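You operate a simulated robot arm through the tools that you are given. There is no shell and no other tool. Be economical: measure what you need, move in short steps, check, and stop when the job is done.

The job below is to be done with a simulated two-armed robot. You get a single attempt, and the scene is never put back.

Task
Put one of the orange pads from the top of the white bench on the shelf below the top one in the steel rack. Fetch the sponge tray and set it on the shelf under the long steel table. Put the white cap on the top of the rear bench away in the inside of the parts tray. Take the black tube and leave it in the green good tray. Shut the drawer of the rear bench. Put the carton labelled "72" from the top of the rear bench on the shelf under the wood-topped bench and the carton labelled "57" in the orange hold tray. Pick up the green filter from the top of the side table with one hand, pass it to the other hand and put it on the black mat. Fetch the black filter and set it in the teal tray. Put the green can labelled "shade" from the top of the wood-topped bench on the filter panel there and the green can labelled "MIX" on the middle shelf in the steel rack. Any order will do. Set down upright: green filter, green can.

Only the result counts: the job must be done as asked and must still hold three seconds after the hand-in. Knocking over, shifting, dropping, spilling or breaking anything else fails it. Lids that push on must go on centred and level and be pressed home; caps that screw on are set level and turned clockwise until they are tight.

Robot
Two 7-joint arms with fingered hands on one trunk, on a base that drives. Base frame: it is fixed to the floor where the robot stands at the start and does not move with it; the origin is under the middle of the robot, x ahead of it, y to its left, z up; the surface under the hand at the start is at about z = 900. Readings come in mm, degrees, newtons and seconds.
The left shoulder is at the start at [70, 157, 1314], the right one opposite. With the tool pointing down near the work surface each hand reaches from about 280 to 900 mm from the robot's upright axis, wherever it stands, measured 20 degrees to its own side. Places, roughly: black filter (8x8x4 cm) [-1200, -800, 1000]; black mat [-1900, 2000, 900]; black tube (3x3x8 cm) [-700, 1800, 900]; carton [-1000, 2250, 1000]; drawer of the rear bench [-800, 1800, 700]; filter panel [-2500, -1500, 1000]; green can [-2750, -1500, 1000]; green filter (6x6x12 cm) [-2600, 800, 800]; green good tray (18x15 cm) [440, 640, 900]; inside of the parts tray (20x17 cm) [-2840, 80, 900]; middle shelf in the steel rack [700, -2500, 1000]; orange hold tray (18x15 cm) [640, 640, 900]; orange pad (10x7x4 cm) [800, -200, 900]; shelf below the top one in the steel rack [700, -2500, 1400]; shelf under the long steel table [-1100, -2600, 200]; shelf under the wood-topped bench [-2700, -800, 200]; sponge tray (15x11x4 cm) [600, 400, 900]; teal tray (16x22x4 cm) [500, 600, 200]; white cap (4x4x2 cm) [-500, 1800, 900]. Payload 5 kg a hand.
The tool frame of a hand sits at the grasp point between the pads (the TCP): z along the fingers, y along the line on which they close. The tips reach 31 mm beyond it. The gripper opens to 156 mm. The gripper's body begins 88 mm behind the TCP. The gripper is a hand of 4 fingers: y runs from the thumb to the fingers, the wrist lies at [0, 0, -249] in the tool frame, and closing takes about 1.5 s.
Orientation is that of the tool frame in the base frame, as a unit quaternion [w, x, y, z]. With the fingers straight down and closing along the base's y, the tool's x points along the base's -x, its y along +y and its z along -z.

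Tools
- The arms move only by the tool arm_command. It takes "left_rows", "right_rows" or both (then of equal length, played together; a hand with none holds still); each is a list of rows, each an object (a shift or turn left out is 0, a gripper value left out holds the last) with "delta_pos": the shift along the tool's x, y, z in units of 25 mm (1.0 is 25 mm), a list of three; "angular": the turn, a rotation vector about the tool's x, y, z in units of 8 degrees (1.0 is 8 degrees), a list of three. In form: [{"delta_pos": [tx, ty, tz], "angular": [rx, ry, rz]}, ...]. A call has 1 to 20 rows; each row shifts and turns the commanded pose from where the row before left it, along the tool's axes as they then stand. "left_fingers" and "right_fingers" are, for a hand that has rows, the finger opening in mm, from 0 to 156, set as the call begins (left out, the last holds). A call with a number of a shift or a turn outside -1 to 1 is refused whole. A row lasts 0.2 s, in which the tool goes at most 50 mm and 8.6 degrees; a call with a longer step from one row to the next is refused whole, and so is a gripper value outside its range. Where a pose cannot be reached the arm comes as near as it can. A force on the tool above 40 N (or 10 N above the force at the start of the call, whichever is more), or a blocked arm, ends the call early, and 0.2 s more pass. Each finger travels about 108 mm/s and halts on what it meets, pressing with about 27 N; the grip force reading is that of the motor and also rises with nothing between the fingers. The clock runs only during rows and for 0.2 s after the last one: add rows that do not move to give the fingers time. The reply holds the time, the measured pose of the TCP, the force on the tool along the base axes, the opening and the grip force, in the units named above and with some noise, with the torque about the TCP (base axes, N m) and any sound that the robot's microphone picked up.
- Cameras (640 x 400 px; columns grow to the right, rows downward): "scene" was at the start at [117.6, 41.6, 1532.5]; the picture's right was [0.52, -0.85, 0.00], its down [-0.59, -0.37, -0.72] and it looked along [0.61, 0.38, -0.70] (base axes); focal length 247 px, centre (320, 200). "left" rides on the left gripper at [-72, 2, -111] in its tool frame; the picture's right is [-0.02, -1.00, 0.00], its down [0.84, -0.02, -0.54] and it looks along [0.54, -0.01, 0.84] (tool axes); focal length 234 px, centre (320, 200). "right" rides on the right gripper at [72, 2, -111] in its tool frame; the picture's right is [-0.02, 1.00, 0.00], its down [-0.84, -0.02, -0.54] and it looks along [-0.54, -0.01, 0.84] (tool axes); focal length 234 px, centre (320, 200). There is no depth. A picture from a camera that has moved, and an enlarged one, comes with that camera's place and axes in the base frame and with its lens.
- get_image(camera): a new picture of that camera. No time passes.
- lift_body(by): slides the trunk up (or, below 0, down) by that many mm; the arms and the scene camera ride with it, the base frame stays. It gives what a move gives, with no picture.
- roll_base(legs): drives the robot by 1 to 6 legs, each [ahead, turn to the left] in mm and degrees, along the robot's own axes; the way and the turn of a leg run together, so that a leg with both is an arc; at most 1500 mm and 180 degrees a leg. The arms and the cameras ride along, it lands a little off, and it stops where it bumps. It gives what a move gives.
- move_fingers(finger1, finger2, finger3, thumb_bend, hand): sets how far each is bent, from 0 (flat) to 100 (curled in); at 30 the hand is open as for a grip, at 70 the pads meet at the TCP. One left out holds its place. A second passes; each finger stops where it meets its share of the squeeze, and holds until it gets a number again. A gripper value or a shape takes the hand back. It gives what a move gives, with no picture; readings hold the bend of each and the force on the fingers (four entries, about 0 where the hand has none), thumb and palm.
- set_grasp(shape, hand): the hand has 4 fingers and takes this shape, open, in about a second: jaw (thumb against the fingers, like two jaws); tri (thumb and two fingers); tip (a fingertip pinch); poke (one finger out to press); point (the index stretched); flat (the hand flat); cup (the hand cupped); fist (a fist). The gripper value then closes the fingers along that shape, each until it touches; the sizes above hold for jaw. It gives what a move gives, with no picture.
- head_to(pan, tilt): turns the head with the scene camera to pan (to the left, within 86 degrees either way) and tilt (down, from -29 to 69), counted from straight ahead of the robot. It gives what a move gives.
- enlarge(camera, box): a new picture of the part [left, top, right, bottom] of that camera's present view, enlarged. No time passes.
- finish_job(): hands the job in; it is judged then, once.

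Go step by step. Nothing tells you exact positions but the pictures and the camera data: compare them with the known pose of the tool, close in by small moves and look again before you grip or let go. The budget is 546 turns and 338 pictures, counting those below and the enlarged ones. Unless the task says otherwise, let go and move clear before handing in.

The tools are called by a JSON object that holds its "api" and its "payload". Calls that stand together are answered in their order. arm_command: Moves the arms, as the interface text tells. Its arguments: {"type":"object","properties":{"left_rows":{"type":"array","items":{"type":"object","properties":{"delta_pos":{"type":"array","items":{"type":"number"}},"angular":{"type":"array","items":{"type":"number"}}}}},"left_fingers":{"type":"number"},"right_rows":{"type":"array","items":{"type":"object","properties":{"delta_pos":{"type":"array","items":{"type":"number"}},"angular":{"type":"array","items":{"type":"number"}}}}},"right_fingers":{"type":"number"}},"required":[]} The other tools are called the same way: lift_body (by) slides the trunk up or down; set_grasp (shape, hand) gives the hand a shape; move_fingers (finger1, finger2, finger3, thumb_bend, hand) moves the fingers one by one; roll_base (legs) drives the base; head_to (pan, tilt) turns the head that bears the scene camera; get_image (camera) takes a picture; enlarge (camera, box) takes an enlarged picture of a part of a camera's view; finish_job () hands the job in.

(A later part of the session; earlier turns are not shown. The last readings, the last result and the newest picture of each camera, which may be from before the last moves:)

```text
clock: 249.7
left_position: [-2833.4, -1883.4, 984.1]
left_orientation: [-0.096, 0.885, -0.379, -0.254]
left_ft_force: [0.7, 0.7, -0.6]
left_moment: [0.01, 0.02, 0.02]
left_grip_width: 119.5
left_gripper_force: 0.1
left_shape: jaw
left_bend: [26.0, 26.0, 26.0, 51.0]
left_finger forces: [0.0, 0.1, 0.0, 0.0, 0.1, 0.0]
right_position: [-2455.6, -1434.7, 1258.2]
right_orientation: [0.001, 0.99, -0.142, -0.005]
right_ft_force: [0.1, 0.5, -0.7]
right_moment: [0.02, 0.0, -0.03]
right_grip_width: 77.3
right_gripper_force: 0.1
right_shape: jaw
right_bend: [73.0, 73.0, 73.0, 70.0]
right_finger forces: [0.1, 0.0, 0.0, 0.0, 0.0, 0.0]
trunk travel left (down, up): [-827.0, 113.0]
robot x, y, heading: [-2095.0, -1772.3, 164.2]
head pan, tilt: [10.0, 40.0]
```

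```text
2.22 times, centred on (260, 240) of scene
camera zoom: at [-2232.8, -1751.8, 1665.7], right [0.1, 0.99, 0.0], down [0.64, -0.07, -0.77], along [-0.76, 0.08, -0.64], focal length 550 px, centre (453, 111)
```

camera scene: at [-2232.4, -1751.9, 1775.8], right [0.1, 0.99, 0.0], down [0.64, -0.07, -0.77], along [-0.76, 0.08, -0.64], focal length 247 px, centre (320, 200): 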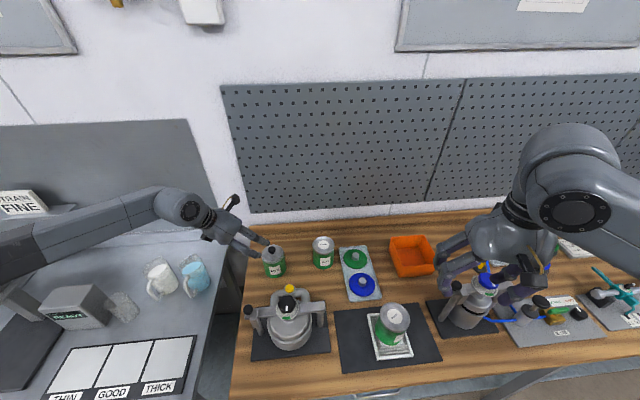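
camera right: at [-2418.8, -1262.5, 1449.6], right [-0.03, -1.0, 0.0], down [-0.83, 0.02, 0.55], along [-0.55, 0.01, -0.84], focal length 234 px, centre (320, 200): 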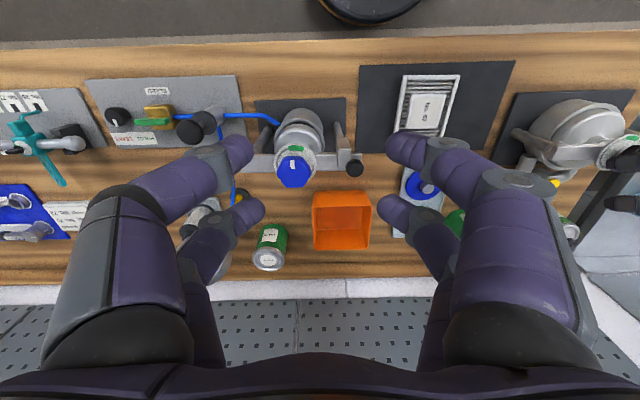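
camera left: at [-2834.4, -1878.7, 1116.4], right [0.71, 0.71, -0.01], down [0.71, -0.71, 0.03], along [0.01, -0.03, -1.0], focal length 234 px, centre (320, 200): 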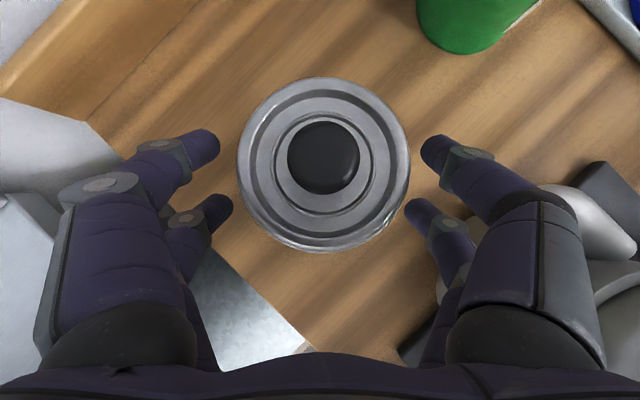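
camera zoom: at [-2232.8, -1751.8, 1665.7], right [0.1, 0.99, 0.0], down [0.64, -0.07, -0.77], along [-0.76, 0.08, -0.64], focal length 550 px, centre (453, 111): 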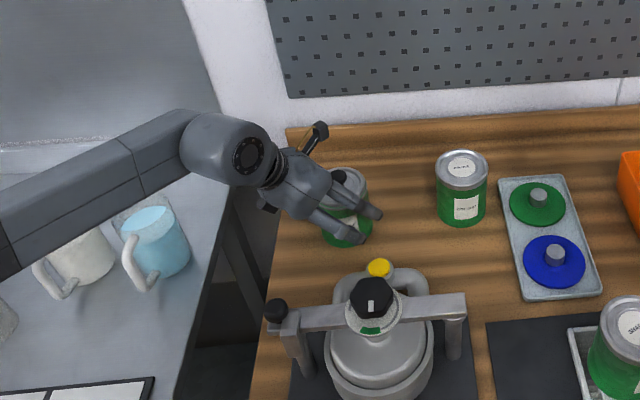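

{"api": "arm_command", "payload": {"left_rows": [{"delta_pos": [0, -0.05, 0.4]}, {}]}}

{"api": "arm_command", "payload": {"left_rows": [{}, {}, {}, {}, {}], "left_fingers": 60}}

{"api": "lift_body", "payload": {"by": 110}}

{"api": "get_image", "payload": {"camera": "left"}}

{"api": "get_image", "payload": {"camera": "scene"}}

```text
clock: 250.3
left_position: [-2836.4, -1877.6, 976.1]
left_orientation: [-0.096, 0.884, -0.379, -0.255]
left_ft_force: [-0.8, -1.0, -1.1]
left_moment: [-0.03, 0.05, 0.0]
left_grip_width: 119.5
left_gripper_force: 0.1
left_shape: jaw
left_bend: [26.0, 26.0, 26.0, 51.0]
left_finger forces: [0.1, 0.0, 0.0, 0.1, 0.0, 0.0]
right_position: [-2455.9, -1434.8, 1257.1]
right_orientation: [0.002, 0.99, -0.142, -0.005]
right_ft_force: [-0.7, -0.3, 0.6]
right_moment: [0.02, -0.02, 0.01]
right_grip_width: 77.9
right_gripper_force: 0.2
right_shape: jaw
right_bend: [73.0, 73.0, 73.0, 70.0]
right_finger forces: [0.1, 0.0, 0.0, 0.0, 0.1, 0.1]
trunk travel left (down, up): [-827.0, 113.0]
robot x, y, heading: [-2096.3, -1771.5, 164.3]
head pan, tilt: [10.0, 40.0]
```

```text
clock: 251.5
left_position: [-2836.6, -1878.1, 975.4]
left_orientation: [-0.096, 0.884, -0.38, -0.254]
left_ft_force: [0.7, 0.5, 0.2]
left_moment: [-0.18, -0.17, -0.01]
left_grip_width: 72.3
left_gripper_force: 26.9
left_shape: jaw
left_bend: [73.0, 73.0, 73.0, 71.0]
left_finger forces: [24.6, 24.6, 22.5, 0.0, 24.6, 0.0]
right_position: [-2454.1, -1434.1, 1257.5]
right_orientation: [0.001, 0.99, -0.142, -0.004]
right_ft_force: [0.5, -0.3, 1.2]
right_moment: [-0.03, 0.01, -0.01]
right_grip_width: 77.6
right_gripper_force: 0.0
right_shape: jaw
right_bend: [73.0, 73.0, 73.0, 70.0]
right_finger forces: [0.0, 0.0, 0.0, 0.1, 0.0, 0.0]
trunk travel left (down, up): [-827.0, 113.0]
robot x, y, heading: [-2096.5, -1772.5, 164.2]
head pan, tilt: [10.0, 40.0]
```

```text
clock: 252.9
left_position: [-2835.9, -1877.3, 1085.5]
left_orientation: [-0.096, 0.885, -0.379, -0.253]
left_ft_force: [-0.1, 0.1, -4.4]
left_moment: [-0.04, -0.06, 0.02]
left_grip_width: 71.7
left_gripper_force: 26.8
left_shape: jaw
left_bend: [73.0, 73.0, 73.0, 71.0]
left_finger forces: [23.8, 23.9, 21.5, 0.0, 23.9, 0.1]
right_position: [-2456.0, -1435.7, 1367.1]
right_orientation: [0.001, 0.99, -0.142, -0.004]
right_ft_force: [0.6, 0.5, -0.2]
right_moment: [-0.01, -0.04, 0.02]
right_grip_width: 77.6
right_gripper_force: 0.2
right_shape: jaw
right_bend: [73.0, 73.0, 73.0, 70.0]
right_finger forces: [0.0, 0.0, 0.0, 0.1, 0.1, 0.0]
trunk travel left (down, up): [-937.0, 3.0]
robot x, y, heading: [-2096.9, -1772.0, 163.9]
head pan, tilt: [10.0, 40.0]
```

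```text
225 pictures are left
camera left: at [-2838.3, -1873.7, 1217.4], right [0.71, 0.71, -0.01], down [0.71, -0.71, 0.03], along [0.01, -0.03, -1.0], focal length 234 px, centre (320, 200)
```

left: 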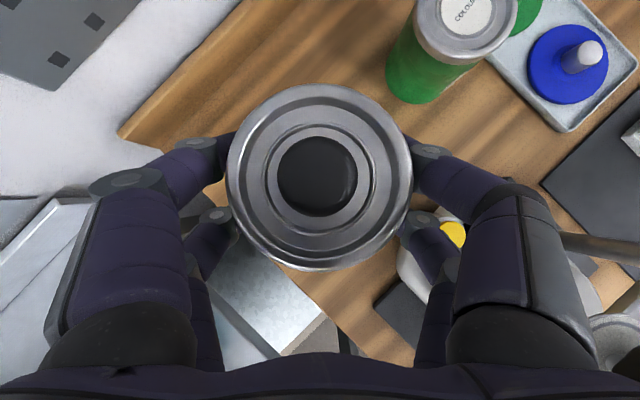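

```text
224 pictures are left
camera scene: at [-2233.6, -1751.9, 1775.6], right [0.1, 0.99, 0.0], down [0.64, -0.07, -0.77], along [-0.76, 0.08, -0.64], focal length 247 px, centre (320, 200)
```

scene: 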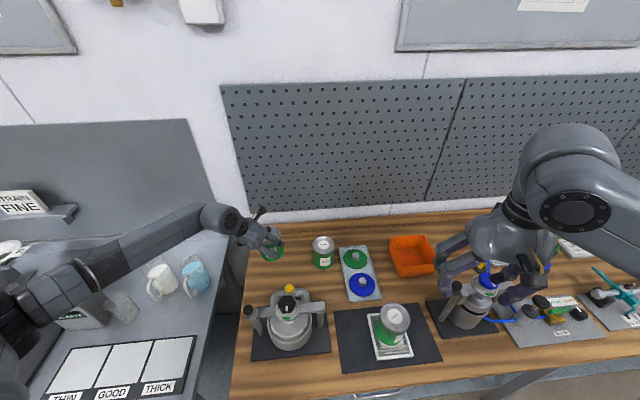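

{"api": "arm_command", "payload": {"left_rows": [{"delta_pos": [0, 0, -0.8]}, {"delta_pos": [0, 0, -0.8]}, {"delta_pos": [0, 0, -0.8]}, {"delta_pos": [0, 0, -0.8]}, {"delta_pos": [0, 0, -0.8]}, {"delta_pos": [0, 0, -0.8]}, {"delta_pos": [0, 0, -0.8]}, {}]}}

{"api": "roll_base", "payload": {"legs": [[-400, 0]]}}

{"api": "head_to", "payload": {"pan": -80, "tilt": 35}}

{"api": "get_image", "payload": {"camera": "scene"}}

```text
clock: 254.7
left_position: [-2784.0, -1930.0, 1203.5]
left_orientation: [-0.096, 0.885, -0.379, -0.253]
left_ft_force: [-0.9, 0.0, -4.6]
left_moment: [-0.02, -0.06, 0.02]
left_grip_width: 72.2
left_gripper_force: 26.7
left_shape: jaw
left_bend: [73.0, 73.0, 73.0, 71.0]
left_finger forces: [24.0, 24.3, 21.8, 0.0, 24.1, 0.0]
right_position: [-2455.0, -1435.4, 1366.6]
right_orientation: [0.001, 0.99, -0.142, -0.005]
right_ft_force: [-0.3, 0.0, 0.3]
right_moment: [0.02, 0.0, -0.04]
right_grip_width: 77.7
right_gripper_force: 0.1
right_shape: jaw
right_bend: [73.0, 73.0, 73.0, 70.0]
right_finger forces: [0.0, 0.1, 0.0, 0.0, 0.1, 0.1]
trunk travel left (down, up): [-937.0, 3.0]
robot x, y, heading: [-2100.9, -1768.9, 163.6]
head pan, tilt: [10.0, 40.0]
```

```text
clock: 257.2
left_position: [-2392.7, -2039.8, 1202.3]
left_orientation: [-0.096, 0.885, -0.379, -0.253]
left_ft_force: [0.0, -0.4, -3.9]
left_moment: [-0.03, -0.06, 0.0]
left_grip_width: 71.8
left_gripper_force: 27.2
left_shape: jaw
left_bend: [73.0, 73.0, 73.0, 71.0]
left_finger forces: [24.1, 24.3, 21.9, 0.0, 24.2, 0.0]
right_position: [-2066.7, -1545.8, 1366.1]
right_orientation: [0.001, 0.99, -0.143, -0.005]
right_ft_force: [-0.6, -0.2, 0.5]
right_moment: [0.02, -0.02, 0.02]
right_grip_width: 77.6
right_gripper_force: 0.0
right_shape: jaw
right_bend: [73.0, 73.0, 73.0, 70.0]
right_finger forces: [0.0, 0.1, 0.0, 0.1, 0.1, 0.0]
trunk travel left (down, up): [-937.0, 3.0]
robot x, y, heading: [-1705.4, -1886.4, 164.2]
head pan, tilt: [10.0, 40.0]
```

```text
clock: 258.9
left_position: [-2391.9, -2040.4, 1204.0]
left_orientation: [-0.097, 0.884, -0.381, -0.254]
left_ft_force: [-0.6, -0.3, -4.7]
left_moment: [-0.01, -0.08, -0.01]
left_grip_width: 71.7
left_gripper_force: 27.4
left_shape: jaw
left_bend: [73.0, 73.0, 73.0, 71.0]
left_finger forces: [23.9, 24.3, 21.8, 0.0, 24.2, 0.0]
right_position: [-2062.8, -1548.0, 1367.0]
right_orientation: [0.001, 0.99, -0.142, -0.005]
right_ft_force: [0.7, 0.2, -0.2]
right_moment: [0.03, 0.0, 0.02]
right_grip_width: 77.5
right_gripper_force: 0.0
right_shape: jaw
right_bend: [73.0, 73.0, 73.0, 70.0]
right_finger forces: [0.1, 0.0, 0.0, 0.0, 0.2, 0.0]
trunk travel left (down, up): [-937.0, 3.0]
robot x, y, heading: [-1706.1, -1882.5, 164.0]
head pan, tilt: [-80.0, 35.0]
```

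```text
223 pictures are left
camera scene: at [-1747.7, -1785.5, 1783.3], right [0.99, -0.1, 0.0], down [-0.06, -0.57, -0.82], along [0.09, 0.81, -0.57], focal length 247 px, centre (320, 200)
```

scene: 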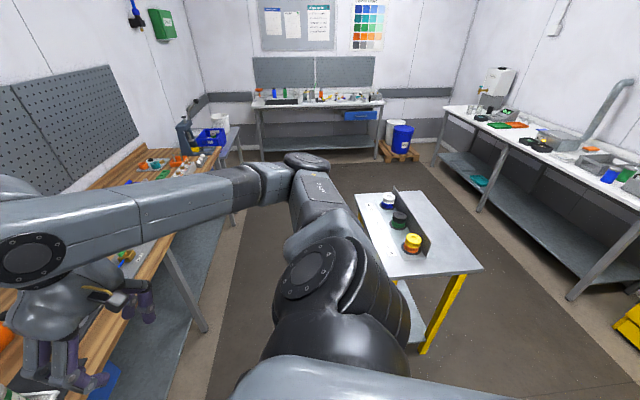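

{"api": "enlarge", "payload": {"camera": "scene", "box": [340, 170, 500, 290]}}

{"api": "enlarge", "payload": {"camera": "scene", "box": [240, 60, 420, 170]}}

```text
3.33 times, centred on (420, 230) of scene
camera zoom: at [-1747.7, -1785.5, 1783.3], right [0.99, -0.1, 0.0], down [-0.06, -0.57, -0.82], along [0.09, 0.81, -0.57], focal length 824 px, centre (-13, 100)
```

zoom: 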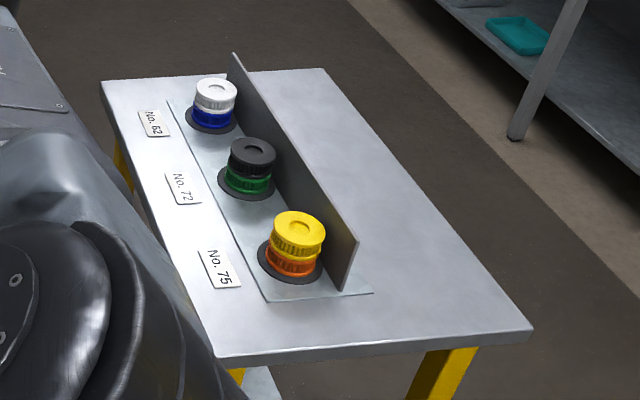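

```text
3.56 times, centred on (330, 115) of scene
camera zoom: at [-1747.7, -1785.5, 1783.3], right [0.99, -0.1, 0.0], down [-0.06, -0.57, -0.82], along [0.09, 0.81, -0.57], focal length 879 px, centre (284, 502)
```

zoom: 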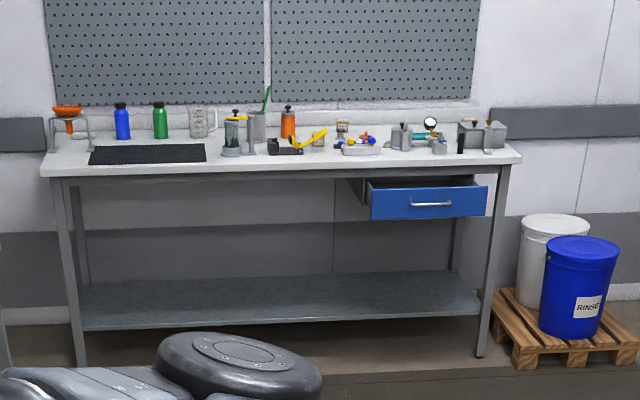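

The black filter sits stacked on a green one at ≈(-1231,-840). First deliver MIX: tuck the left arm, then drive to the rack.

{"api": "arm_command", "payload": {"left_rows": [{"angular": [-0.521, 0.019, -0.854]}, {"angular": [-0.521, 0.019, -0.854]}, {"angular": [-0.521, 0.019, -0.854]}, {"angular": [-0.521, 0.019, -0.854]}, {"delta_pos": [0.79, -0.6, -0.495]}, {"delta_pos": [0.79, -0.6, -0.495]}, {"delta_pos": [0.79, -0.6, -0.495]}, {"delta_pos": [0.79, -0.6, -0.495]}, {"delta_pos": [0.79, -0.6, -0.495]}, {}]}}

{"api": "roll_base", "payload": {"legs": [[0, -154]]}}

{"api": "head_to", "payload": {"pan": 0, "tilt": 25}}

{"api": "get_image", "payload": {"camera": "scene"}}

```text
clock: 261.1
left_position: [-2259.9, -1995.7, 1204.6]
left_orientation: [-0.023, 0.955, -0.121, -0.271]
left_ft_force: [-0.7, 0.0, -4.1]
left_moment: [-0.01, -0.06, 0.02]
left_grip_width: 71.5
left_gripper_force: 26.9
left_shape: jaw
left_bend: [73.0, 73.0, 73.0, 71.0]
left_finger forces: [24.4, 24.6, 22.4, 0.0, 24.5, 0.0]
right_position: [-2064.1, -1545.8, 1367.2]
right_orientation: [0.001, 0.99, -0.142, -0.003]
right_ft_force: [0.8, -0.7, 0.3]
right_moment: [0.01, 0.01, 0.03]
right_grip_width: 77.7
right_gripper_force: 0.0
right_shape: jaw
right_bend: [73.0, 73.0, 73.0, 70.0]
right_finger forces: [0.1, 0.0, 0.0, 0.0, 0.0, 0.0]
trunk travel left (down, up): [-937.0, 3.0]
robot x, y, heading: [-1705.1, -1884.3, 163.9]
head pan, tilt: [-80.0, 35.0]
```

```text
clock: 267.7
left_position: [-1265.6, -1530.6, 1203.4]
left_orientation: [0.269, -0.109, 0.956, 0.041]
left_ft_force: [-0.5, -0.9, -3.9]
left_moment: [-0.04, 0.09, 0.0]
left_grip_width: 71.2
left_gripper_force: 27.3
left_shape: jaw
left_bend: [73.0, 73.0, 73.0, 71.0]
left_finger forces: [24.5, 24.9, 21.4, 0.1, 24.1, 0.0]
right_position: [-1231.6, -2018.4, 1367.3]
right_orientation: [0.004, -0.097, 0.995, 0.002]
right_ft_force: [-0.4, 0.2, 0.5]
right_moment: [0.0, -0.01, -0.04]
right_grip_width: 77.6
right_gripper_force: 0.1
right_shape: jaw
right_bend: [73.0, 73.0, 73.0, 70.0]
right_finger forces: [0.0, 0.1, 0.1, 0.0, 0.0, 0.0]
trunk travel left (down, up): [-937.0, 3.0]
robot x, y, heading: [-1706.2, -1884.5, 11.3]
head pan, tilt: [-80.0, 35.0]
```

```text
clock: 269.3
left_position: [-1266.0, -1529.7, 1203.8]
left_orientation: [0.269, -0.109, 0.956, 0.042]
left_ft_force: [-0.4, -0.2, -4.1]
left_moment: [0.0, 0.08, -0.04]
left_grip_width: 71.4
left_gripper_force: 26.4
left_shape: jaw
left_bend: [73.0, 73.0, 73.0, 71.0]
left_finger forces: [24.5, 24.9, 21.3, 0.1, 24.1, 0.1]
right_position: [-1232.4, -2019.5, 1365.5]
right_orientation: [0.004, -0.097, 0.995, 0.002]
right_ft_force: [0.4, -0.2, 0.1]
right_moment: [0.0, 0.02, 0.0]
right_grip_width: 77.9
right_gripper_force: 0.0
right_shape: jaw
right_bend: [73.0, 73.0, 73.0, 70.0]
right_finger forces: [0.0, 0.0, 0.0, 0.0, 0.1, 0.0]
trunk travel left (down, up): [-937.0, 3.0]
robot x, y, heading: [-1701.5, -1885.0, 11.3]
head pan, tilt: [0.0, 25.0]
```

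```text
220 pictures are left
camera scene: at [-1568.1, -1858.1, 1799.0], right [0.2, -0.98, 0.0], down [-0.41, -0.08, -0.91], along [0.89, 0.18, -0.42], focal length 247 px, centre (320, 200)
```

scene: 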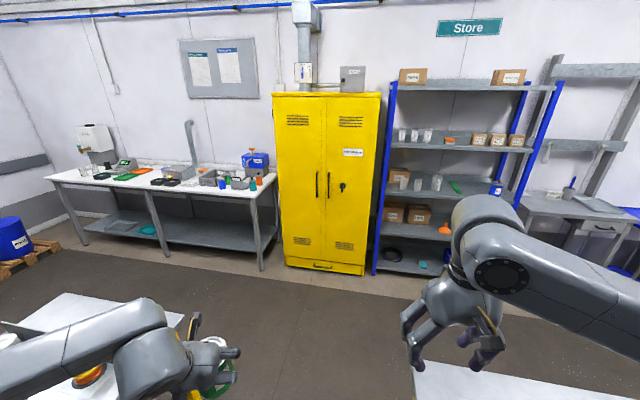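

Route: north of the cup table, along the aisle, to the rack.

{"api": "roll_base", "payload": {"legs": [[0, 27], [450, 0], [0, -38.5], [950, 0], [0, -77], [1280, 0]]}}

{"api": "roll_base", "payload": {"legs": [[0, 77]]}}

{"api": "head_to", "payload": {"pan": 0, "tilt": 40}}

{"api": "get_image", "payload": {"camera": "scene"}}

```text
clock: 289.0
left_position: [159.7, -3305.2, 1204.5]
left_orientation: [0.218, 0.607, 0.747, -0.163]
left_ft_force: [-0.1, 1.0, -4.6]
left_moment: [0.04, -0.01, -0.03]
left_grip_width: 71.0
left_gripper_force: 27.0
left_shape: jaw
left_bend: [73.0, 73.0, 73.0, 71.0]
left_finger forces: [24.7, 25.1, 20.8, 0.1, 23.8, 0.1]
right_position: [-328.9, -3328.3, 1367.2]
right_orientation: [0.004, 0.644, 0.765, -0.001]
right_ft_force: [0.3, 0.8, -0.8]
right_moment: [-0.01, -0.01, 0.0]
right_grip_width: 77.7
right_gripper_force: 0.0
right_shape: jaw
right_bend: [73.0, 73.0, 73.0, 70.0]
right_finger forces: [0.0, 0.0, 0.0, 0.1, 0.1, 0.0]
trunk travel left (down, up): [-937.0, 3.0]
robot x, y, heading: [-185.1, -2858.1, -79.7]
head pan, tilt: [0.0, 25.0]
```

```text
clock: 292.7
left_position: [326.5, -2619.2, 1203.4]
left_orientation: [0.271, 0.006, 0.962, 0.009]
left_ft_force: [-0.2, -1.4, -4.6]
left_moment: [0.0, 0.08, 0.0]
left_grip_width: 70.5
left_gripper_force: 26.3
left_shape: jaw
left_bend: [73.0, 73.0, 73.0, 71.0]
left_finger forces: [24.6, 25.2, 20.5, 0.0, 23.6, 0.0]
right_position: [243.9, -3100.8, 1367.1]
right_orientation: [0.005, 0.023, 1.0, 0.002]
right_ft_force: [0.3, 0.0, -0.5]
right_moment: [-0.03, 0.03, 0.02]
right_grip_width: 77.5
right_gripper_force: 0.1
right_shape: jaw
right_bend: [73.0, 73.0, 73.0, 70.0]
right_finger forces: [0.1, 0.1, 0.1, 0.1, 0.1, 0.1]
trunk travel left (down, up): [-937.0, 3.0]
robot x, y, heading: [-185.5, -2858.6, -2.6]
head pan, tilt: [0.0, 25.0]
```

```text
clock: 293.5
left_position: [326.5, -2617.9, 1203.4]
left_orientation: [0.272, 0.006, 0.962, 0.01]
left_ft_force: [0.3, -0.6, -4.3]
left_moment: [0.02, 0.1, -0.01]
left_grip_width: 70.7
left_gripper_force: 26.9
left_shape: jaw
left_bend: [73.0, 73.0, 73.0, 71.0]
left_finger forces: [24.7, 25.2, 20.5, 0.0, 23.5, 0.1]
right_position: [244.5, -3100.8, 1367.0]
right_orientation: [0.003, 0.022, 1.0, 0.002]
right_ft_force: [-0.9, 0.4, 0.0]
right_moment: [0.02, 0.0, 0.0]
right_grip_width: 77.7
right_gripper_force: 0.0
right_shape: jaw
right_bend: [73.0, 73.0, 73.0, 70.0]
right_finger forces: [0.0, 0.1, 0.0, 0.0, 0.0, 0.0]
trunk travel left (down, up): [-937.0, 3.0]
robot x, y, heading: [-186.8, -2858.1, -2.0]
head pan, tilt: [0.0, 40.0]
```

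```text
219 pictures are left
camera scene: at [-51.5, -2864.9, 1775.7], right [-0.04, -1.0, 0.0], down [-0.64, 0.02, -0.77], along [0.77, -0.03, -0.64], focal length 247 px, centre (320, 200)
```

scene: 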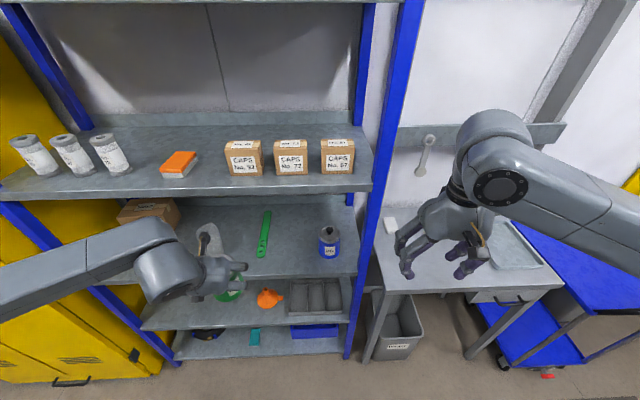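

{"api": "roll_base", "payload": {"legs": [[0, 2]]}}

{"api": "lift_body", "payload": {"by": -122}}

{"api": "arm_command", "payload": {"left_rows": [{"delta_pos": [0, -0.95, 0]}, {"delta_pos": [0, -0.95, 0]}, {"delta_pos": [0, -0.95, 0]}, {"delta_pos": [0, -0.95, 0]}, {"delta_pos": [0, -0.95, 0]}, {"delta_pos": [0, -0.95, 0]}, {"delta_pos": [0, -0.95, 0]}, {}]}}

{"api": "get_image", "payload": {"camera": "left"}}

{"api": "get_image", "payload": {"camera": "scene"}}

```text
clock: 294.3
left_position: [318.9, -2602.1, 1203.0]
left_orientation: [0.271, -0.011, 0.962, 0.015]
left_ft_force: [0.6, -0.6, -3.9]
left_moment: [0.01, 0.05, 0.03]
left_grip_width: 70.8
left_gripper_force: 27.0
left_shape: jaw
left_bend: [73.0, 73.0, 73.0, 71.0]
left_finger forces: [24.8, 25.2, 20.5, 0.1, 23.7, 0.0]
right_position: [251.9, -3087.9, 1366.0]
right_orientation: [0.004, 0.004, 1.0, 0.002]
right_ft_force: [0.0, -0.8, 0.2]
right_moment: [0.02, -0.01, -0.01]
right_grip_width: 77.5
right_gripper_force: 0.1
right_shape: jaw
right_bend: [73.0, 73.0, 73.0, 70.0]
right_finger forces: [0.1, 0.0, 0.1, 0.1, 0.1, 0.0]
trunk travel left (down, up): [-937.0, 3.0]
robot x, y, heading: [-186.3, -2863.9, 0.2]
head pan, tilt: [0.0, 40.0]
```

```text
clock: 295.8
left_position: [317.5, -2599.6, 1082.3]
left_orientation: [0.271, -0.012, 0.962, 0.014]
left_ft_force: [0.3, 0.6, -5.3]
left_moment: [-0.06, 0.04, 0.07]
left_grip_width: 70.7
left_gripper_force: 26.5
left_shape: jaw
left_bend: [73.0, 73.0, 73.0, 71.0]
left_finger forces: [24.8, 25.2, 20.6, 0.0, 23.7, 0.0]
right_position: [250.7, -3085.7, 1245.2]
right_orientation: [0.005, 0.005, 1.0, 0.002]
right_ft_force: [-0.8, 0.4, 0.3]
right_moment: [0.01, 0.0, 0.02]
right_grip_width: 77.8
right_gripper_force: 0.0
right_shape: jaw
right_bend: [73.0, 73.0, 73.0, 70.0]
right_finger forces: [0.0, 0.1, 0.0, 0.0, 0.0, 0.0]
trunk travel left (down, up): [-815.0, 125.0]
robot x, y, heading: [-181.7, -2862.5, -0.2]
head pan, tilt: [0.0, 40.0]
```

```text
clock: 297.6
left_position: [321.7, -2765.5, 1077.9]
left_orientation: [0.271, -0.011, 0.962, 0.014]
left_ft_force: [-0.4, 0.6, -4.2]
left_moment: [-0.02, 0.04, 0.0]
left_grip_width: 70.5
left_gripper_force: 26.9
left_shape: jaw
left_bend: [73.0, 73.0, 73.0, 71.0]
left_finger forces: [25.0, 25.4, 20.8, 0.1, 24.1, 0.1]
right_position: [252.5, -3085.7, 1246.6]
right_orientation: [0.005, 0.003, 1.0, 0.001]
right_ft_force: [-0.1, 0.9, 0.1]
right_moment: [-0.02, 0.02, -0.02]
right_grip_width: 77.5
right_gripper_force: 0.1
right_shape: jaw
right_bend: [73.0, 73.0, 73.0, 70.0]
right_finger forces: [0.1, 0.0, 0.0, 0.0, 0.1, 0.0]
trunk travel left (down, up): [-815.0, 125.0]
robot x, y, heading: [-184.3, -2858.9, -0.1]
head pan, tilt: [0.0, 40.0]
```

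```text
218 pictures are left
camera left: at [325.5, -2765.6, 1209.9], right [0.05, -1.0, -0.01], down [-1.0, -0.05, 0.03], along [-0.03, 0.01, -1.0], focal length 234 px, centre (320, 200)
```

left: 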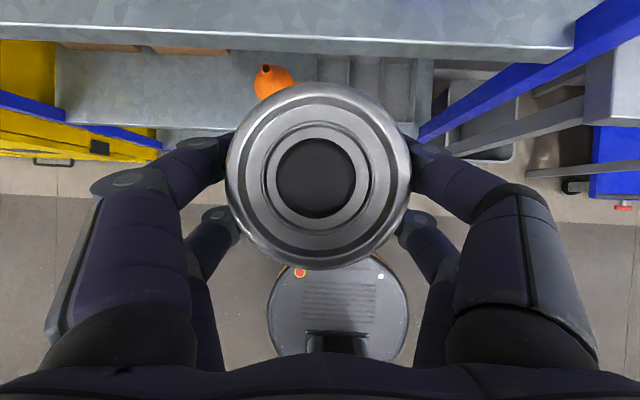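

```text
217 pictures are left
camera scene: at [-51.8, -2859.9, 1653.7], right [0.0, -1.0, 0.0], down [-0.64, 0.0, -0.77], along [0.77, 0.0, -0.64], focal length 247 px, centre (320, 200)
```

scene: 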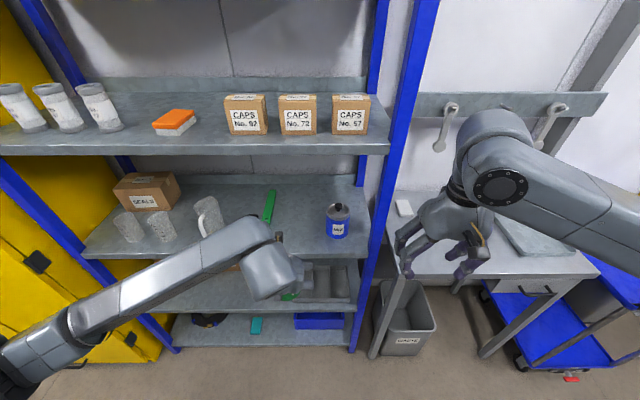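

Right hand would come near the rack post, so drive 120 mm and extend the left arm for the rest.

{"api": "roll_base", "payload": {"legs": [[120, 0]]}}

{"api": "arm_command", "payload": {"left_rows": [{"delta_pos": [-0.75, -0.1, 0.46]}, {"delta_pos": [-0.75, -0.1, 0.46]}, {"delta_pos": [-0.75, -0.1, 0.46]}, {"delta_pos": [-0.75, -0.1, 0.46]}, {}]}}

{"api": "get_image", "payload": {"camera": "left"}}

{"api": "get_image", "payload": {"camera": "scene"}}

```text
clock: 298.8
left_position: [441.4, -2766.4, 1078.1]
left_orientation: [0.272, -0.012, 0.962, 0.015]
left_ft_force: [0.1, -0.3, -4.3]
left_moment: [0.01, 0.04, -0.02]
left_grip_width: 70.7
left_gripper_force: 26.8
left_shape: jaw
left_bend: [73.0, 73.0, 73.0, 71.0]
left_finger forces: [25.0, 25.4, 20.8, 0.0, 24.1, 0.1]
right_position: [369.9, -3085.9, 1245.9]
right_orientation: [0.004, 0.004, 1.0, 0.002]
right_ft_force: [-0.9, 0.5, 0.5]
right_moment: [-0.01, 0.04, 0.01]
right_grip_width: 77.7
right_gripper_force: 0.0
right_shape: jaw
right_bend: [73.0, 73.0, 73.0, 70.0]
right_finger forces: [0.1, 0.0, 0.0, 0.1, 0.0, 0.0]
trunk travel left (down, up): [-815.0, 125.0]
robot x, y, heading: [-69.4, -2858.8, -0.1]
head pan, tilt: [0.0, 40.0]
```

```text
clock: 300.0
left_position: [530.2, -2772.3, 1077.4]
left_orientation: [0.27, -0.012, 0.963, 0.015]
left_ft_force: [-0.6, 0.1, -4.3]
left_moment: [0.0, 0.05, 0.04]
left_grip_width: 70.6
left_gripper_force: 27.4
left_shape: jaw
left_bend: [73.0, 73.0, 73.0, 71.0]
left_finger forces: [25.0, 25.5, 21.0, 0.1, 24.1, 0.0]
right_position: [372.2, -3085.2, 1245.2]
right_orientation: [0.004, 0.004, 1.0, 0.002]
right_ft_force: [0.3, 0.1, 0.4]
right_moment: [0.03, -0.01, 0.04]
right_grip_width: 77.6
right_gripper_force: 0.1
right_shape: jaw
right_bend: [73.0, 73.0, 73.0, 70.0]
right_finger forces: [0.0, 0.0, 0.0, 0.0, 0.0, 0.1]
trunk travel left (down, up): [-815.0, 125.0]
robot x, y, heading: [-66.9, -2857.7, -0.2]
head pan, tilt: [0.0, 40.0]
```

```text
216 pictures are left
camera left: at [534.3, -2772.2, 1209.5], right [0.05, -1.0, -0.01], down [-1.0, -0.05, 0.03], along [-0.03, 0.01, -1.0], focal length 234 px, centre (320, 200)
```

left: 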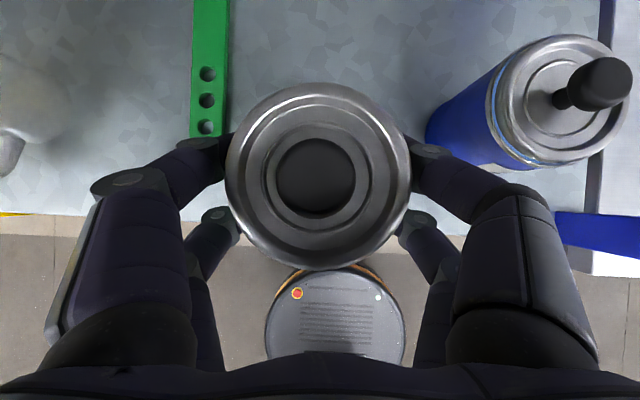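

```text
215 pictures are left
camera scene: at [68.2, -2860.6, 1653.7], right [0.0, -1.0, 0.0], down [-0.64, 0.0, -0.77], along [0.77, 0.0, -0.64], focal length 247 px, centre (320, 200)
```

scene: 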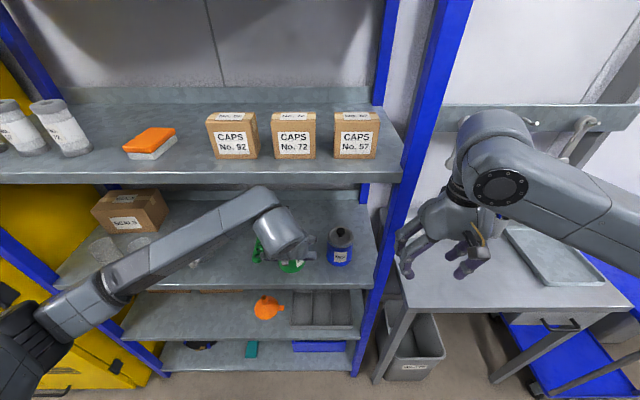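

Re-measured: middle shelf is at z≈930 with front edge x≈507. Move 37 mm deeper, then lower.

{"api": "arm_command", "payload": {"left_rows": [{"delta_pos": [-0.63, 0, 0.39]}, {"delta_pos": [-0.63, 0, 0.39]}, {}]}}

{"api": "lift_body", "payload": {"by": -55}}

{"api": "get_image", "payload": {"camera": "left"}}

{"api": "enlarge", "payload": {"camera": "scene", "box": [180, 150, 420, 330]}}

```text
clock: 300.8
left_position: [551.4, -2774.4, 1076.8]
left_orientation: [0.27, -0.007, 0.963, 0.014]
left_ft_force: [-0.3, -0.1, -4.4]
left_moment: [-0.02, 0.06, 0.02]
left_grip_width: 70.6
left_gripper_force: 27.2
left_shape: jaw
left_bend: [73.0, 73.0, 73.0, 71.0]
left_finger forces: [25.0, 25.4, 21.2, 0.0, 24.0, 0.1]
right_position: [357.5, -3085.2, 1250.4]
right_orientation: [0.009, 0.005, 1.0, 0.002]
right_ft_force: [-0.7, -1.0, 0.2]
right_moment: [-0.02, 0.0, -0.01]
right_grip_width: 77.7
right_gripper_force: 0.0
right_shape: jaw
right_bend: [73.0, 73.0, 73.0, 70.0]
right_finger forces: [0.1, 0.0, 0.0, 0.1, 0.1, 0.0]
trunk travel left (down, up): [-815.0, 125.0]
robot x, y, heading: [-66.1, -2860.4, 0.0]
head pan, tilt: [0.0, 40.0]
```

```text
clock: 301.8
left_position: [567.6, -2772.1, 1027.5]
left_orientation: [0.274, -0.011, 0.962, 0.013]
left_ft_force: [0.8, 1.0, 20.4]
left_moment: [0.4, 0.7, -0.01]
left_grip_width: 70.7
left_gripper_force: 26.2
left_shape: jaw
left_bend: [73.0, 74.0, 74.0, 71.0]
left_finger forces: [31.1, 33.0, 29.5, 0.0, 28.9, 0.0]
right_position: [368.8, -3086.8, 1191.1]
right_orientation: [0.004, 0.004, 1.0, 0.002]
right_ft_force: [0.1, -0.2, -0.4]
right_moment: [-0.01, 0.03, 0.01]
right_grip_width: 77.7
right_gripper_force: 0.0
right_shape: jaw
right_bend: [73.0, 73.0, 73.0, 70.0]
right_finger forces: [0.1, 0.1, 0.1, 0.1, 0.0, 0.0]
trunk travel left (down, up): [-760.0, 180.0]
robot x, y, heading: [-64.4, -2853.7, -0.4]
head pan, tilt: [0.0, 40.0]
```

```text
214 pictures are left
camera left: at [570.5, -2772.1, 1157.6], right [0.05, -1.0, -0.01], down [-1.0, -0.05, 0.02], along [-0.02, 0.01, -1.0], focal length 234 px, centre (320, 200)
```

left: 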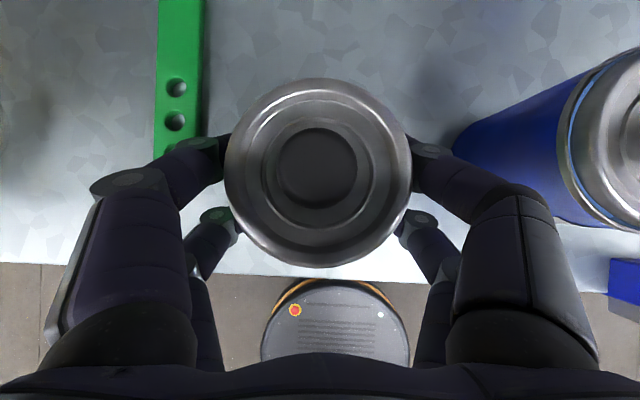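

```text
2.22 times, centred on (300, 240) of scene
camera zoom: at [65.5, -2861.6, 1599.4], right [0.0, -1.0, 0.0], down [-0.64, 0.0, -0.77], along [0.77, 0.0, -0.64], focal length 550 px, centre (364, 111)
```

zoom: 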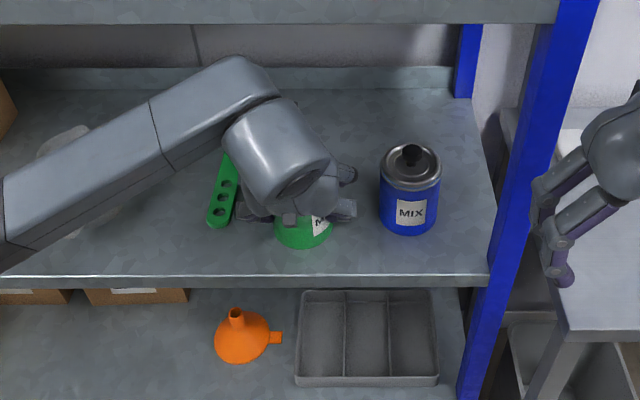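

Can is on the shelf (20 N). Release modestly and back out.

{"api": "arm_command", "payload": {"left_rows": [{}, {}, {}, {}], "left_fingers": 108}}

{"api": "get_image", "payload": {"camera": "left"}}

```text
clock: 302.8
left_position: [567.5, -2771.4, 1021.1]
left_orientation: [0.271, -0.012, 0.963, 0.015]
left_ft_force: [-0.8, -0.7, 0.9]
left_moment: [-0.02, -0.02, 0.0]
left_grip_width: 107.6
left_gripper_force: 0.0
left_shape: jaw
left_bend: [29.0, 29.0, 29.0, 60.0]
left_finger forces: [0.1, 0.0, 0.0, 0.0, 0.0, 0.0]
right_position: [371.3, -3085.4, 1191.1]
right_orientation: [0.004, 0.004, 1.0, 0.002]
right_ft_force: [0.7, 0.2, 0.2]
right_moment: [-0.02, -0.02, 0.02]
right_grip_width: 77.7
right_gripper_force: 0.0
right_shape: jaw
right_bend: [73.0, 73.0, 73.0, 70.0]
right_finger forces: [0.0, 0.0, 0.1, 0.0, 0.1, 0.0]
trunk travel left (down, up): [-760.0, 180.0]
robot x, y, heading: [-63.1, -2861.1, 0.0]
head pan, tilt: [0.0, 40.0]
```

```text
212 pictures are left
camera left: at [571.5, -2771.6, 1153.3], right [0.05, -1.0, -0.01], down [-1.0, -0.05, 0.03], along [-0.03, 0.01, -1.0], focal length 234 px, centre (320, 200)
```

left: 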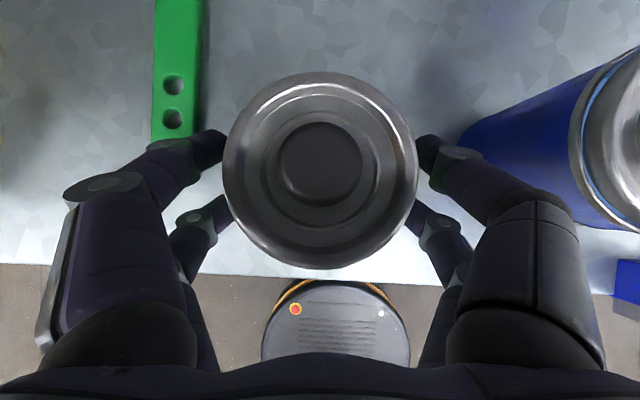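

{"api": "arm_command", "payload": {"left_rows": [{"delta_pos": [0, 0, -0.6]}, {"delta_pos": [0, 0, -1]}, {"delta_pos": [0, 0, -1]}, {"delta_pos": [0, 0, -1]}, {"delta_pos": [0, 0, -1]}, {}]}}

{"api": "roll_base", "payload": {"legs": [[-300, 0]]}}

{"api": "get_image", "payload": {"camera": "scene"}}

```text
clock: 304.2
left_position: [509.4, -2776.3, 1119.1]
left_orientation: [0.272, -0.011, 0.962, 0.014]
left_ft_force: [-0.2, 0.1, -0.1]
left_moment: [-0.01, -0.03, 0.01]
left_grip_width: 107.6
left_gripper_force: 0.1
left_shape: jaw
left_bend: [29.0, 29.0, 29.0, 60.0]
left_finger forces: [0.1, 0.0, 0.1, 0.0, 0.0, 0.1]
right_position: [373.0, -3086.5, 1190.7]
right_orientation: [0.005, 0.005, 1.0, 0.002]
right_ft_force: [-0.4, 0.4, -1.4]
right_moment: [-0.02, -0.03, 0.01]
right_grip_width: 77.4
right_gripper_force: 0.0
right_shape: jaw
right_bend: [73.0, 73.0, 73.0, 70.0]
right_finger forces: [0.0, 0.1, 0.1, 0.0, 0.0, 0.0]
trunk travel left (down, up): [-760.0, 180.0]
robot x, y, heading: [-69.3, -2861.2, -0.4]
head pan, tilt: [0.0, 40.0]
```

```text
clock: 306.2
left_position: [205.9, -2777.6, 1118.8]
left_orientation: [0.27, -0.01, 0.963, 0.014]
left_ft_force: [0.2, -0.5, -0.1]
left_moment: [-0.02, -0.01, 0.01]
left_grip_width: 107.4
left_gripper_force: 0.0
left_shape: jaw
left_bend: [29.0, 29.0, 29.0, 60.0]
left_finger forces: [0.0, 0.0, 0.0, 0.1, 0.0, 0.0]
right_position: [68.5, -3085.7, 1190.8]
right_orientation: [0.003, 0.008, 1.0, 0.003]
right_ft_force: [-0.1, 0.7, -0.5]
right_moment: [-0.03, 0.02, -0.01]
right_grip_width: 77.8
right_gripper_force: 0.1
right_shape: jaw
right_bend: [73.0, 73.0, 73.0, 70.0]
right_finger forces: [0.0, 0.0, 0.0, 0.0, 0.0, 0.0]
trunk travel left (down, up): [-760.0, 180.0]
robot x, y, heading: [-369.9, -2860.4, -0.1]
head pan, tilt: [0.0, 40.0]
```

```text
211 pictures are left
camera scene: at [-234.0, -2859.8, 1598.6], right [-0.01, -1.0, 0.0], down [-0.64, 0.01, -0.77], along [0.77, -0.01, -0.64], focal length 247 px, centre (320, 200)
```

scene: 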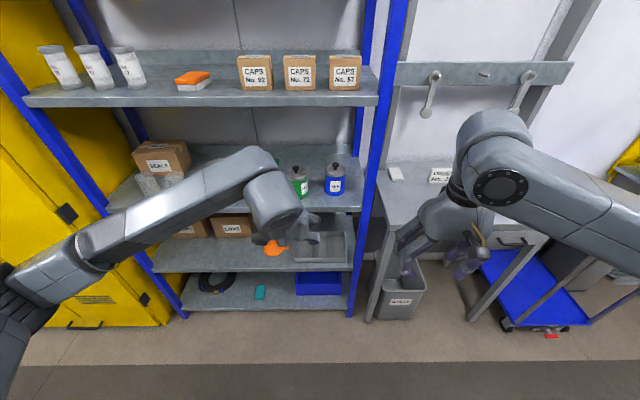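

MIX stands on the middle shelf. Now the black filter, approached from the east side of its table.

{"api": "roll_base", "payload": {"legs": [[0, 92.5], [1500, 0], [340, 0], [0, 87.5]]}}

{"api": "head_to", "payload": {"pan": 0, "tilt": 40}}

{"api": "get_image", "payload": {"camera": "scene"}}

```text
clock: 323.1
left_position: [-1028.3, -1142.2, 1120.3]
left_orientation: [0.018, 0.962, 0.028, -0.271]
left_ft_force: [1.1, 0.0, 0.5]
left_moment: [-0.01, -0.01, -0.02]
left_grip_width: 107.8
left_gripper_force: 0.1
left_shape: jaw
left_bend: [29.0, 29.0, 29.0, 60.0]
left_finger forces: [0.0, 0.0, 0.0, 0.1, 0.0, 0.0]
right_position: [-901.2, -827.7, 1191.3]
right_orientation: [0.001, 1.0, 0.013, -0.004]
right_ft_force: [0.0, -0.4, -0.4]
right_moment: [-0.01, 0.0, -0.01]
right_grip_width: 77.5
right_gripper_force: 0.0
right_shape: jaw
right_bend: [73.0, 73.0, 73.0, 70.0]
right_finger forces: [0.0, 0.1, 0.0, 0.1, 0.0, 0.1]
trunk travel left (down, up): [-760.0, 180.0]
robot x, y, heading: [-457.4, -1040.7, -178.2]
head pan, tilt: [0.0, 40.0]
```

```text
clock: 323.6
left_position: [-1028.4, -1142.5, 1120.0]
left_orientation: [0.019, 0.962, 0.028, -0.271]
left_ft_force: [-0.1, -0.3, -0.6]
left_moment: [-0.02, -0.03, 0.01]
left_grip_width: 107.4
left_gripper_force: 0.1
left_shape: jaw
left_bend: [29.0, 29.0, 29.0, 60.0]
left_finger forces: [0.0, 0.0, 0.0, 0.0, 0.0, 0.0]
right_position: [-902.8, -828.9, 1190.3]
right_orientation: [0.002, 1.0, 0.013, -0.005]
right_ft_force: [-0.3, -0.8, 0.1]
right_moment: [0.04, 0.01, 0.0]
right_grip_width: 77.7
right_gripper_force: 0.0
right_shape: jaw
right_bend: [73.0, 73.0, 73.0, 70.0]
right_finger forces: [0.1, 0.0, 0.0, 0.0, 0.0, 0.1]
trunk travel left (down, up): [-760.0, 180.0]
robot x, y, heading: [-455.9, -1038.7, -178.0]
head pan, tilt: [0.0, 40.0]
```

```text
210 pictures are left
camera scene: at [-595.1, -1046.6, 1598.7], right [-0.03, 1.0, 0.0], down [0.64, 0.02, -0.77], along [-0.77, -0.02, -0.64], focal length 247 px, centre (320, 200)
```

scene: 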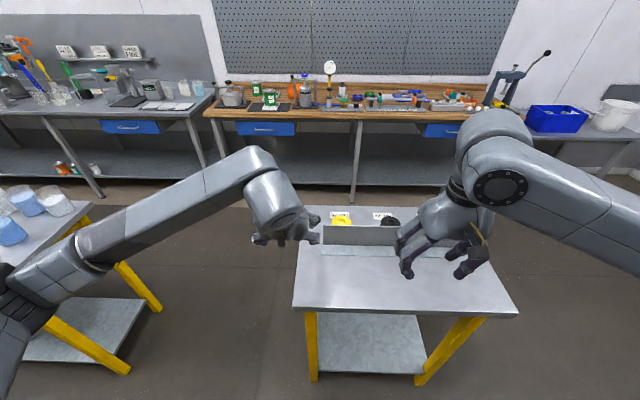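

{"api": "roll_base", "payload": {"legs": [[130, -2]]}}

{"api": "arm_command", "payload": {"right_rows": [{"delta_pos": [-0.9, 0, 0]}, {"delta_pos": [-0.9, 0, 0]}, {"delta_pos": [-0.9, 0, 0]}, {"delta_pos": [-0.9, 0, 0]}, {"delta_pos": [-0.9, 0, 0]}, {}], "right_fingers": 130}}

{"api": "get_image", "payload": {"camera": "right"}}

{"api": "get_image", "payload": {"camera": "scene"}}

```text
clock: 324.9
left_position: [-1162.7, -1122.6, 1120.3]
left_orientation: [0.015, 0.962, 0.011, -0.272]
left_ft_force: [0.3, -0.2, 0.8]
left_moment: [-0.01, 0.03, 0.01]
left_grip_width: 107.7
left_gripper_force: 0.1
left_shape: jaw
left_bend: [29.0, 29.0, 29.0, 60.0]
left_finger forces: [0.1, 0.0, 0.0, 0.0, 0.1, 0.1]
right_position: [-1024.4, -814.4, 1191.2]
right_orientation: [0.002, 1.0, -0.006, -0.004]
right_ft_force: [-0.1, -0.8, 0.8]
right_moment: [-0.02, 0.0, 0.0]
right_grip_width: 77.5
right_gripper_force: 0.1
right_shape: jaw
right_bend: [73.0, 73.0, 73.0, 70.0]
right_finger forces: [0.1, 0.0, 0.1, 0.0, 0.0, 0.0]
trunk travel left (down, up): [-760.0, 180.0]
robot x, y, heading: [-590.3, -1043.6, 179.6]
head pan, tilt: [0.0, 40.0]
```

```text
clock: 326.3
left_position: [-1163.5, -1123.5, 1119.9]
left_orientation: [0.015, 0.962, 0.012, -0.271]
left_ft_force: [0.9, 0.5, 0.2]
left_moment: [0.0, -0.01, 0.0]
left_grip_width: 107.7
left_gripper_force: 0.2
left_shape: jaw
left_bend: [29.0, 29.0, 29.0, 60.0]
left_finger forces: [0.0, 0.0, 0.0, 0.1, 0.0, 0.1]
right_position: [-1137.3, -813.0, 1191.6]
right_orientation: [0.001, 1.0, -0.005, -0.005]
right_ft_force: [0.2, 0.7, 0.3]
right_moment: [0.01, 0.01, -0.02]
right_grip_width: 129.8
right_gripper_force: 0.2
right_shape: jaw
right_bend: [25.0, 25.0, 25.0, 43.0]
right_finger forces: [0.1, 0.0, 0.0, 0.0, 0.0, 0.0]
trunk travel left (down, up): [-760.0, 180.0]
robot x, y, heading: [-587.4, -1040.3, 179.7]
head pan, tilt: [0.0, 40.0]
```

```text
209 pictures are left
camera right: at [-1065.5, -814.8, 1301.1], right [-0.03, -1.0, 0.0], down [-0.83, 0.03, 0.55], along [-0.55, 0.02, -0.83], focal length 234 px, centre (320, 200)
```

right: 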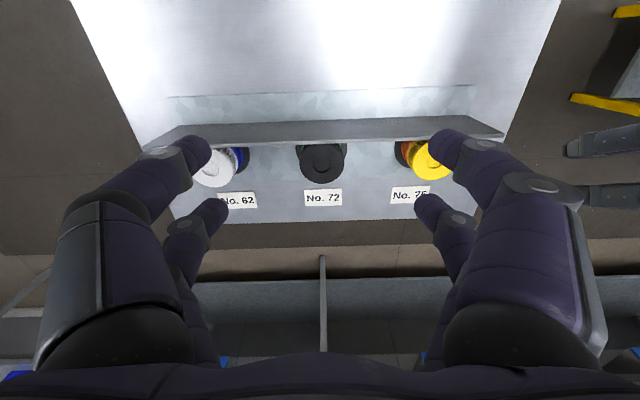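

```text
208 pictures are left
camera scene: at [-726.8, -1043.3, 1598.8], right [0.01, 1.0, 0.0], down [0.64, 0.0, -0.77], along [-0.77, 0.0, -0.64], focal length 247 px, centre (320, 200)
```

scene: 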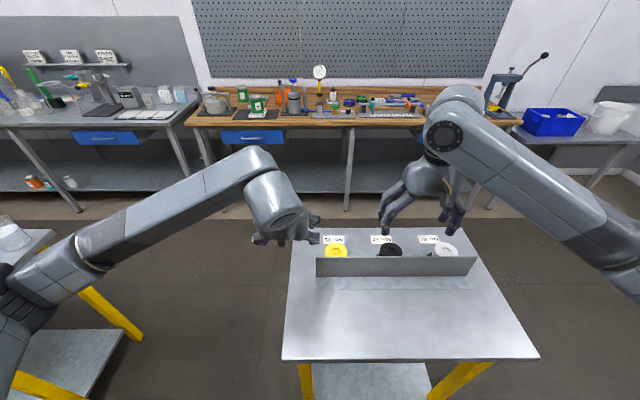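

{"api": "enlarge", "payload": {"camera": "right", "box": [180, 80, 480, 230]}}

{"api": "enlarge", "payload": {"camera": "scene", "box": [300, 210, 500, 320]}}

```text
2.13 times, centred on (330, 155) of right
camera zoom: at [-1065.5, -814.8, 1301.1], right [-0.03, -1.0, 0.0], down [-0.83, 0.03, 0.55], along [-0.55, 0.02, -0.83], focal length 500 px, centre (299, 296)
```

zoom: 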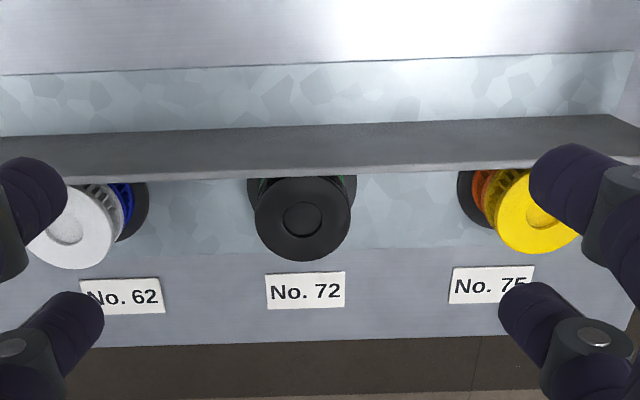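

```text
3.20 times, centred on (400, 265) of scene
camera zoom: at [-726.8, -1043.3, 1598.8], right [0.01, 1.0, 0.0], down [0.64, 0.0, -0.77], along [-0.77, 0.0, -0.64], focal length 791 px, centre (64, -8)
```

zoom: 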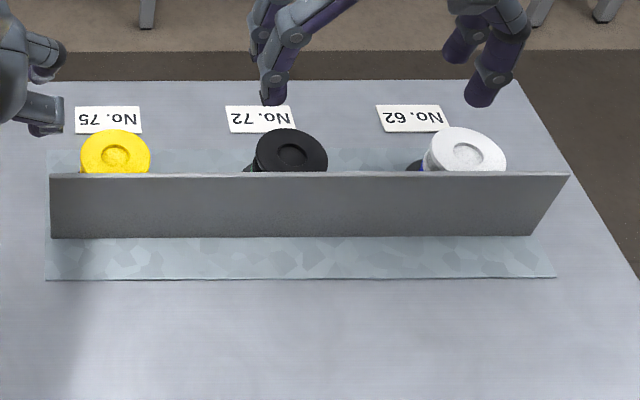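

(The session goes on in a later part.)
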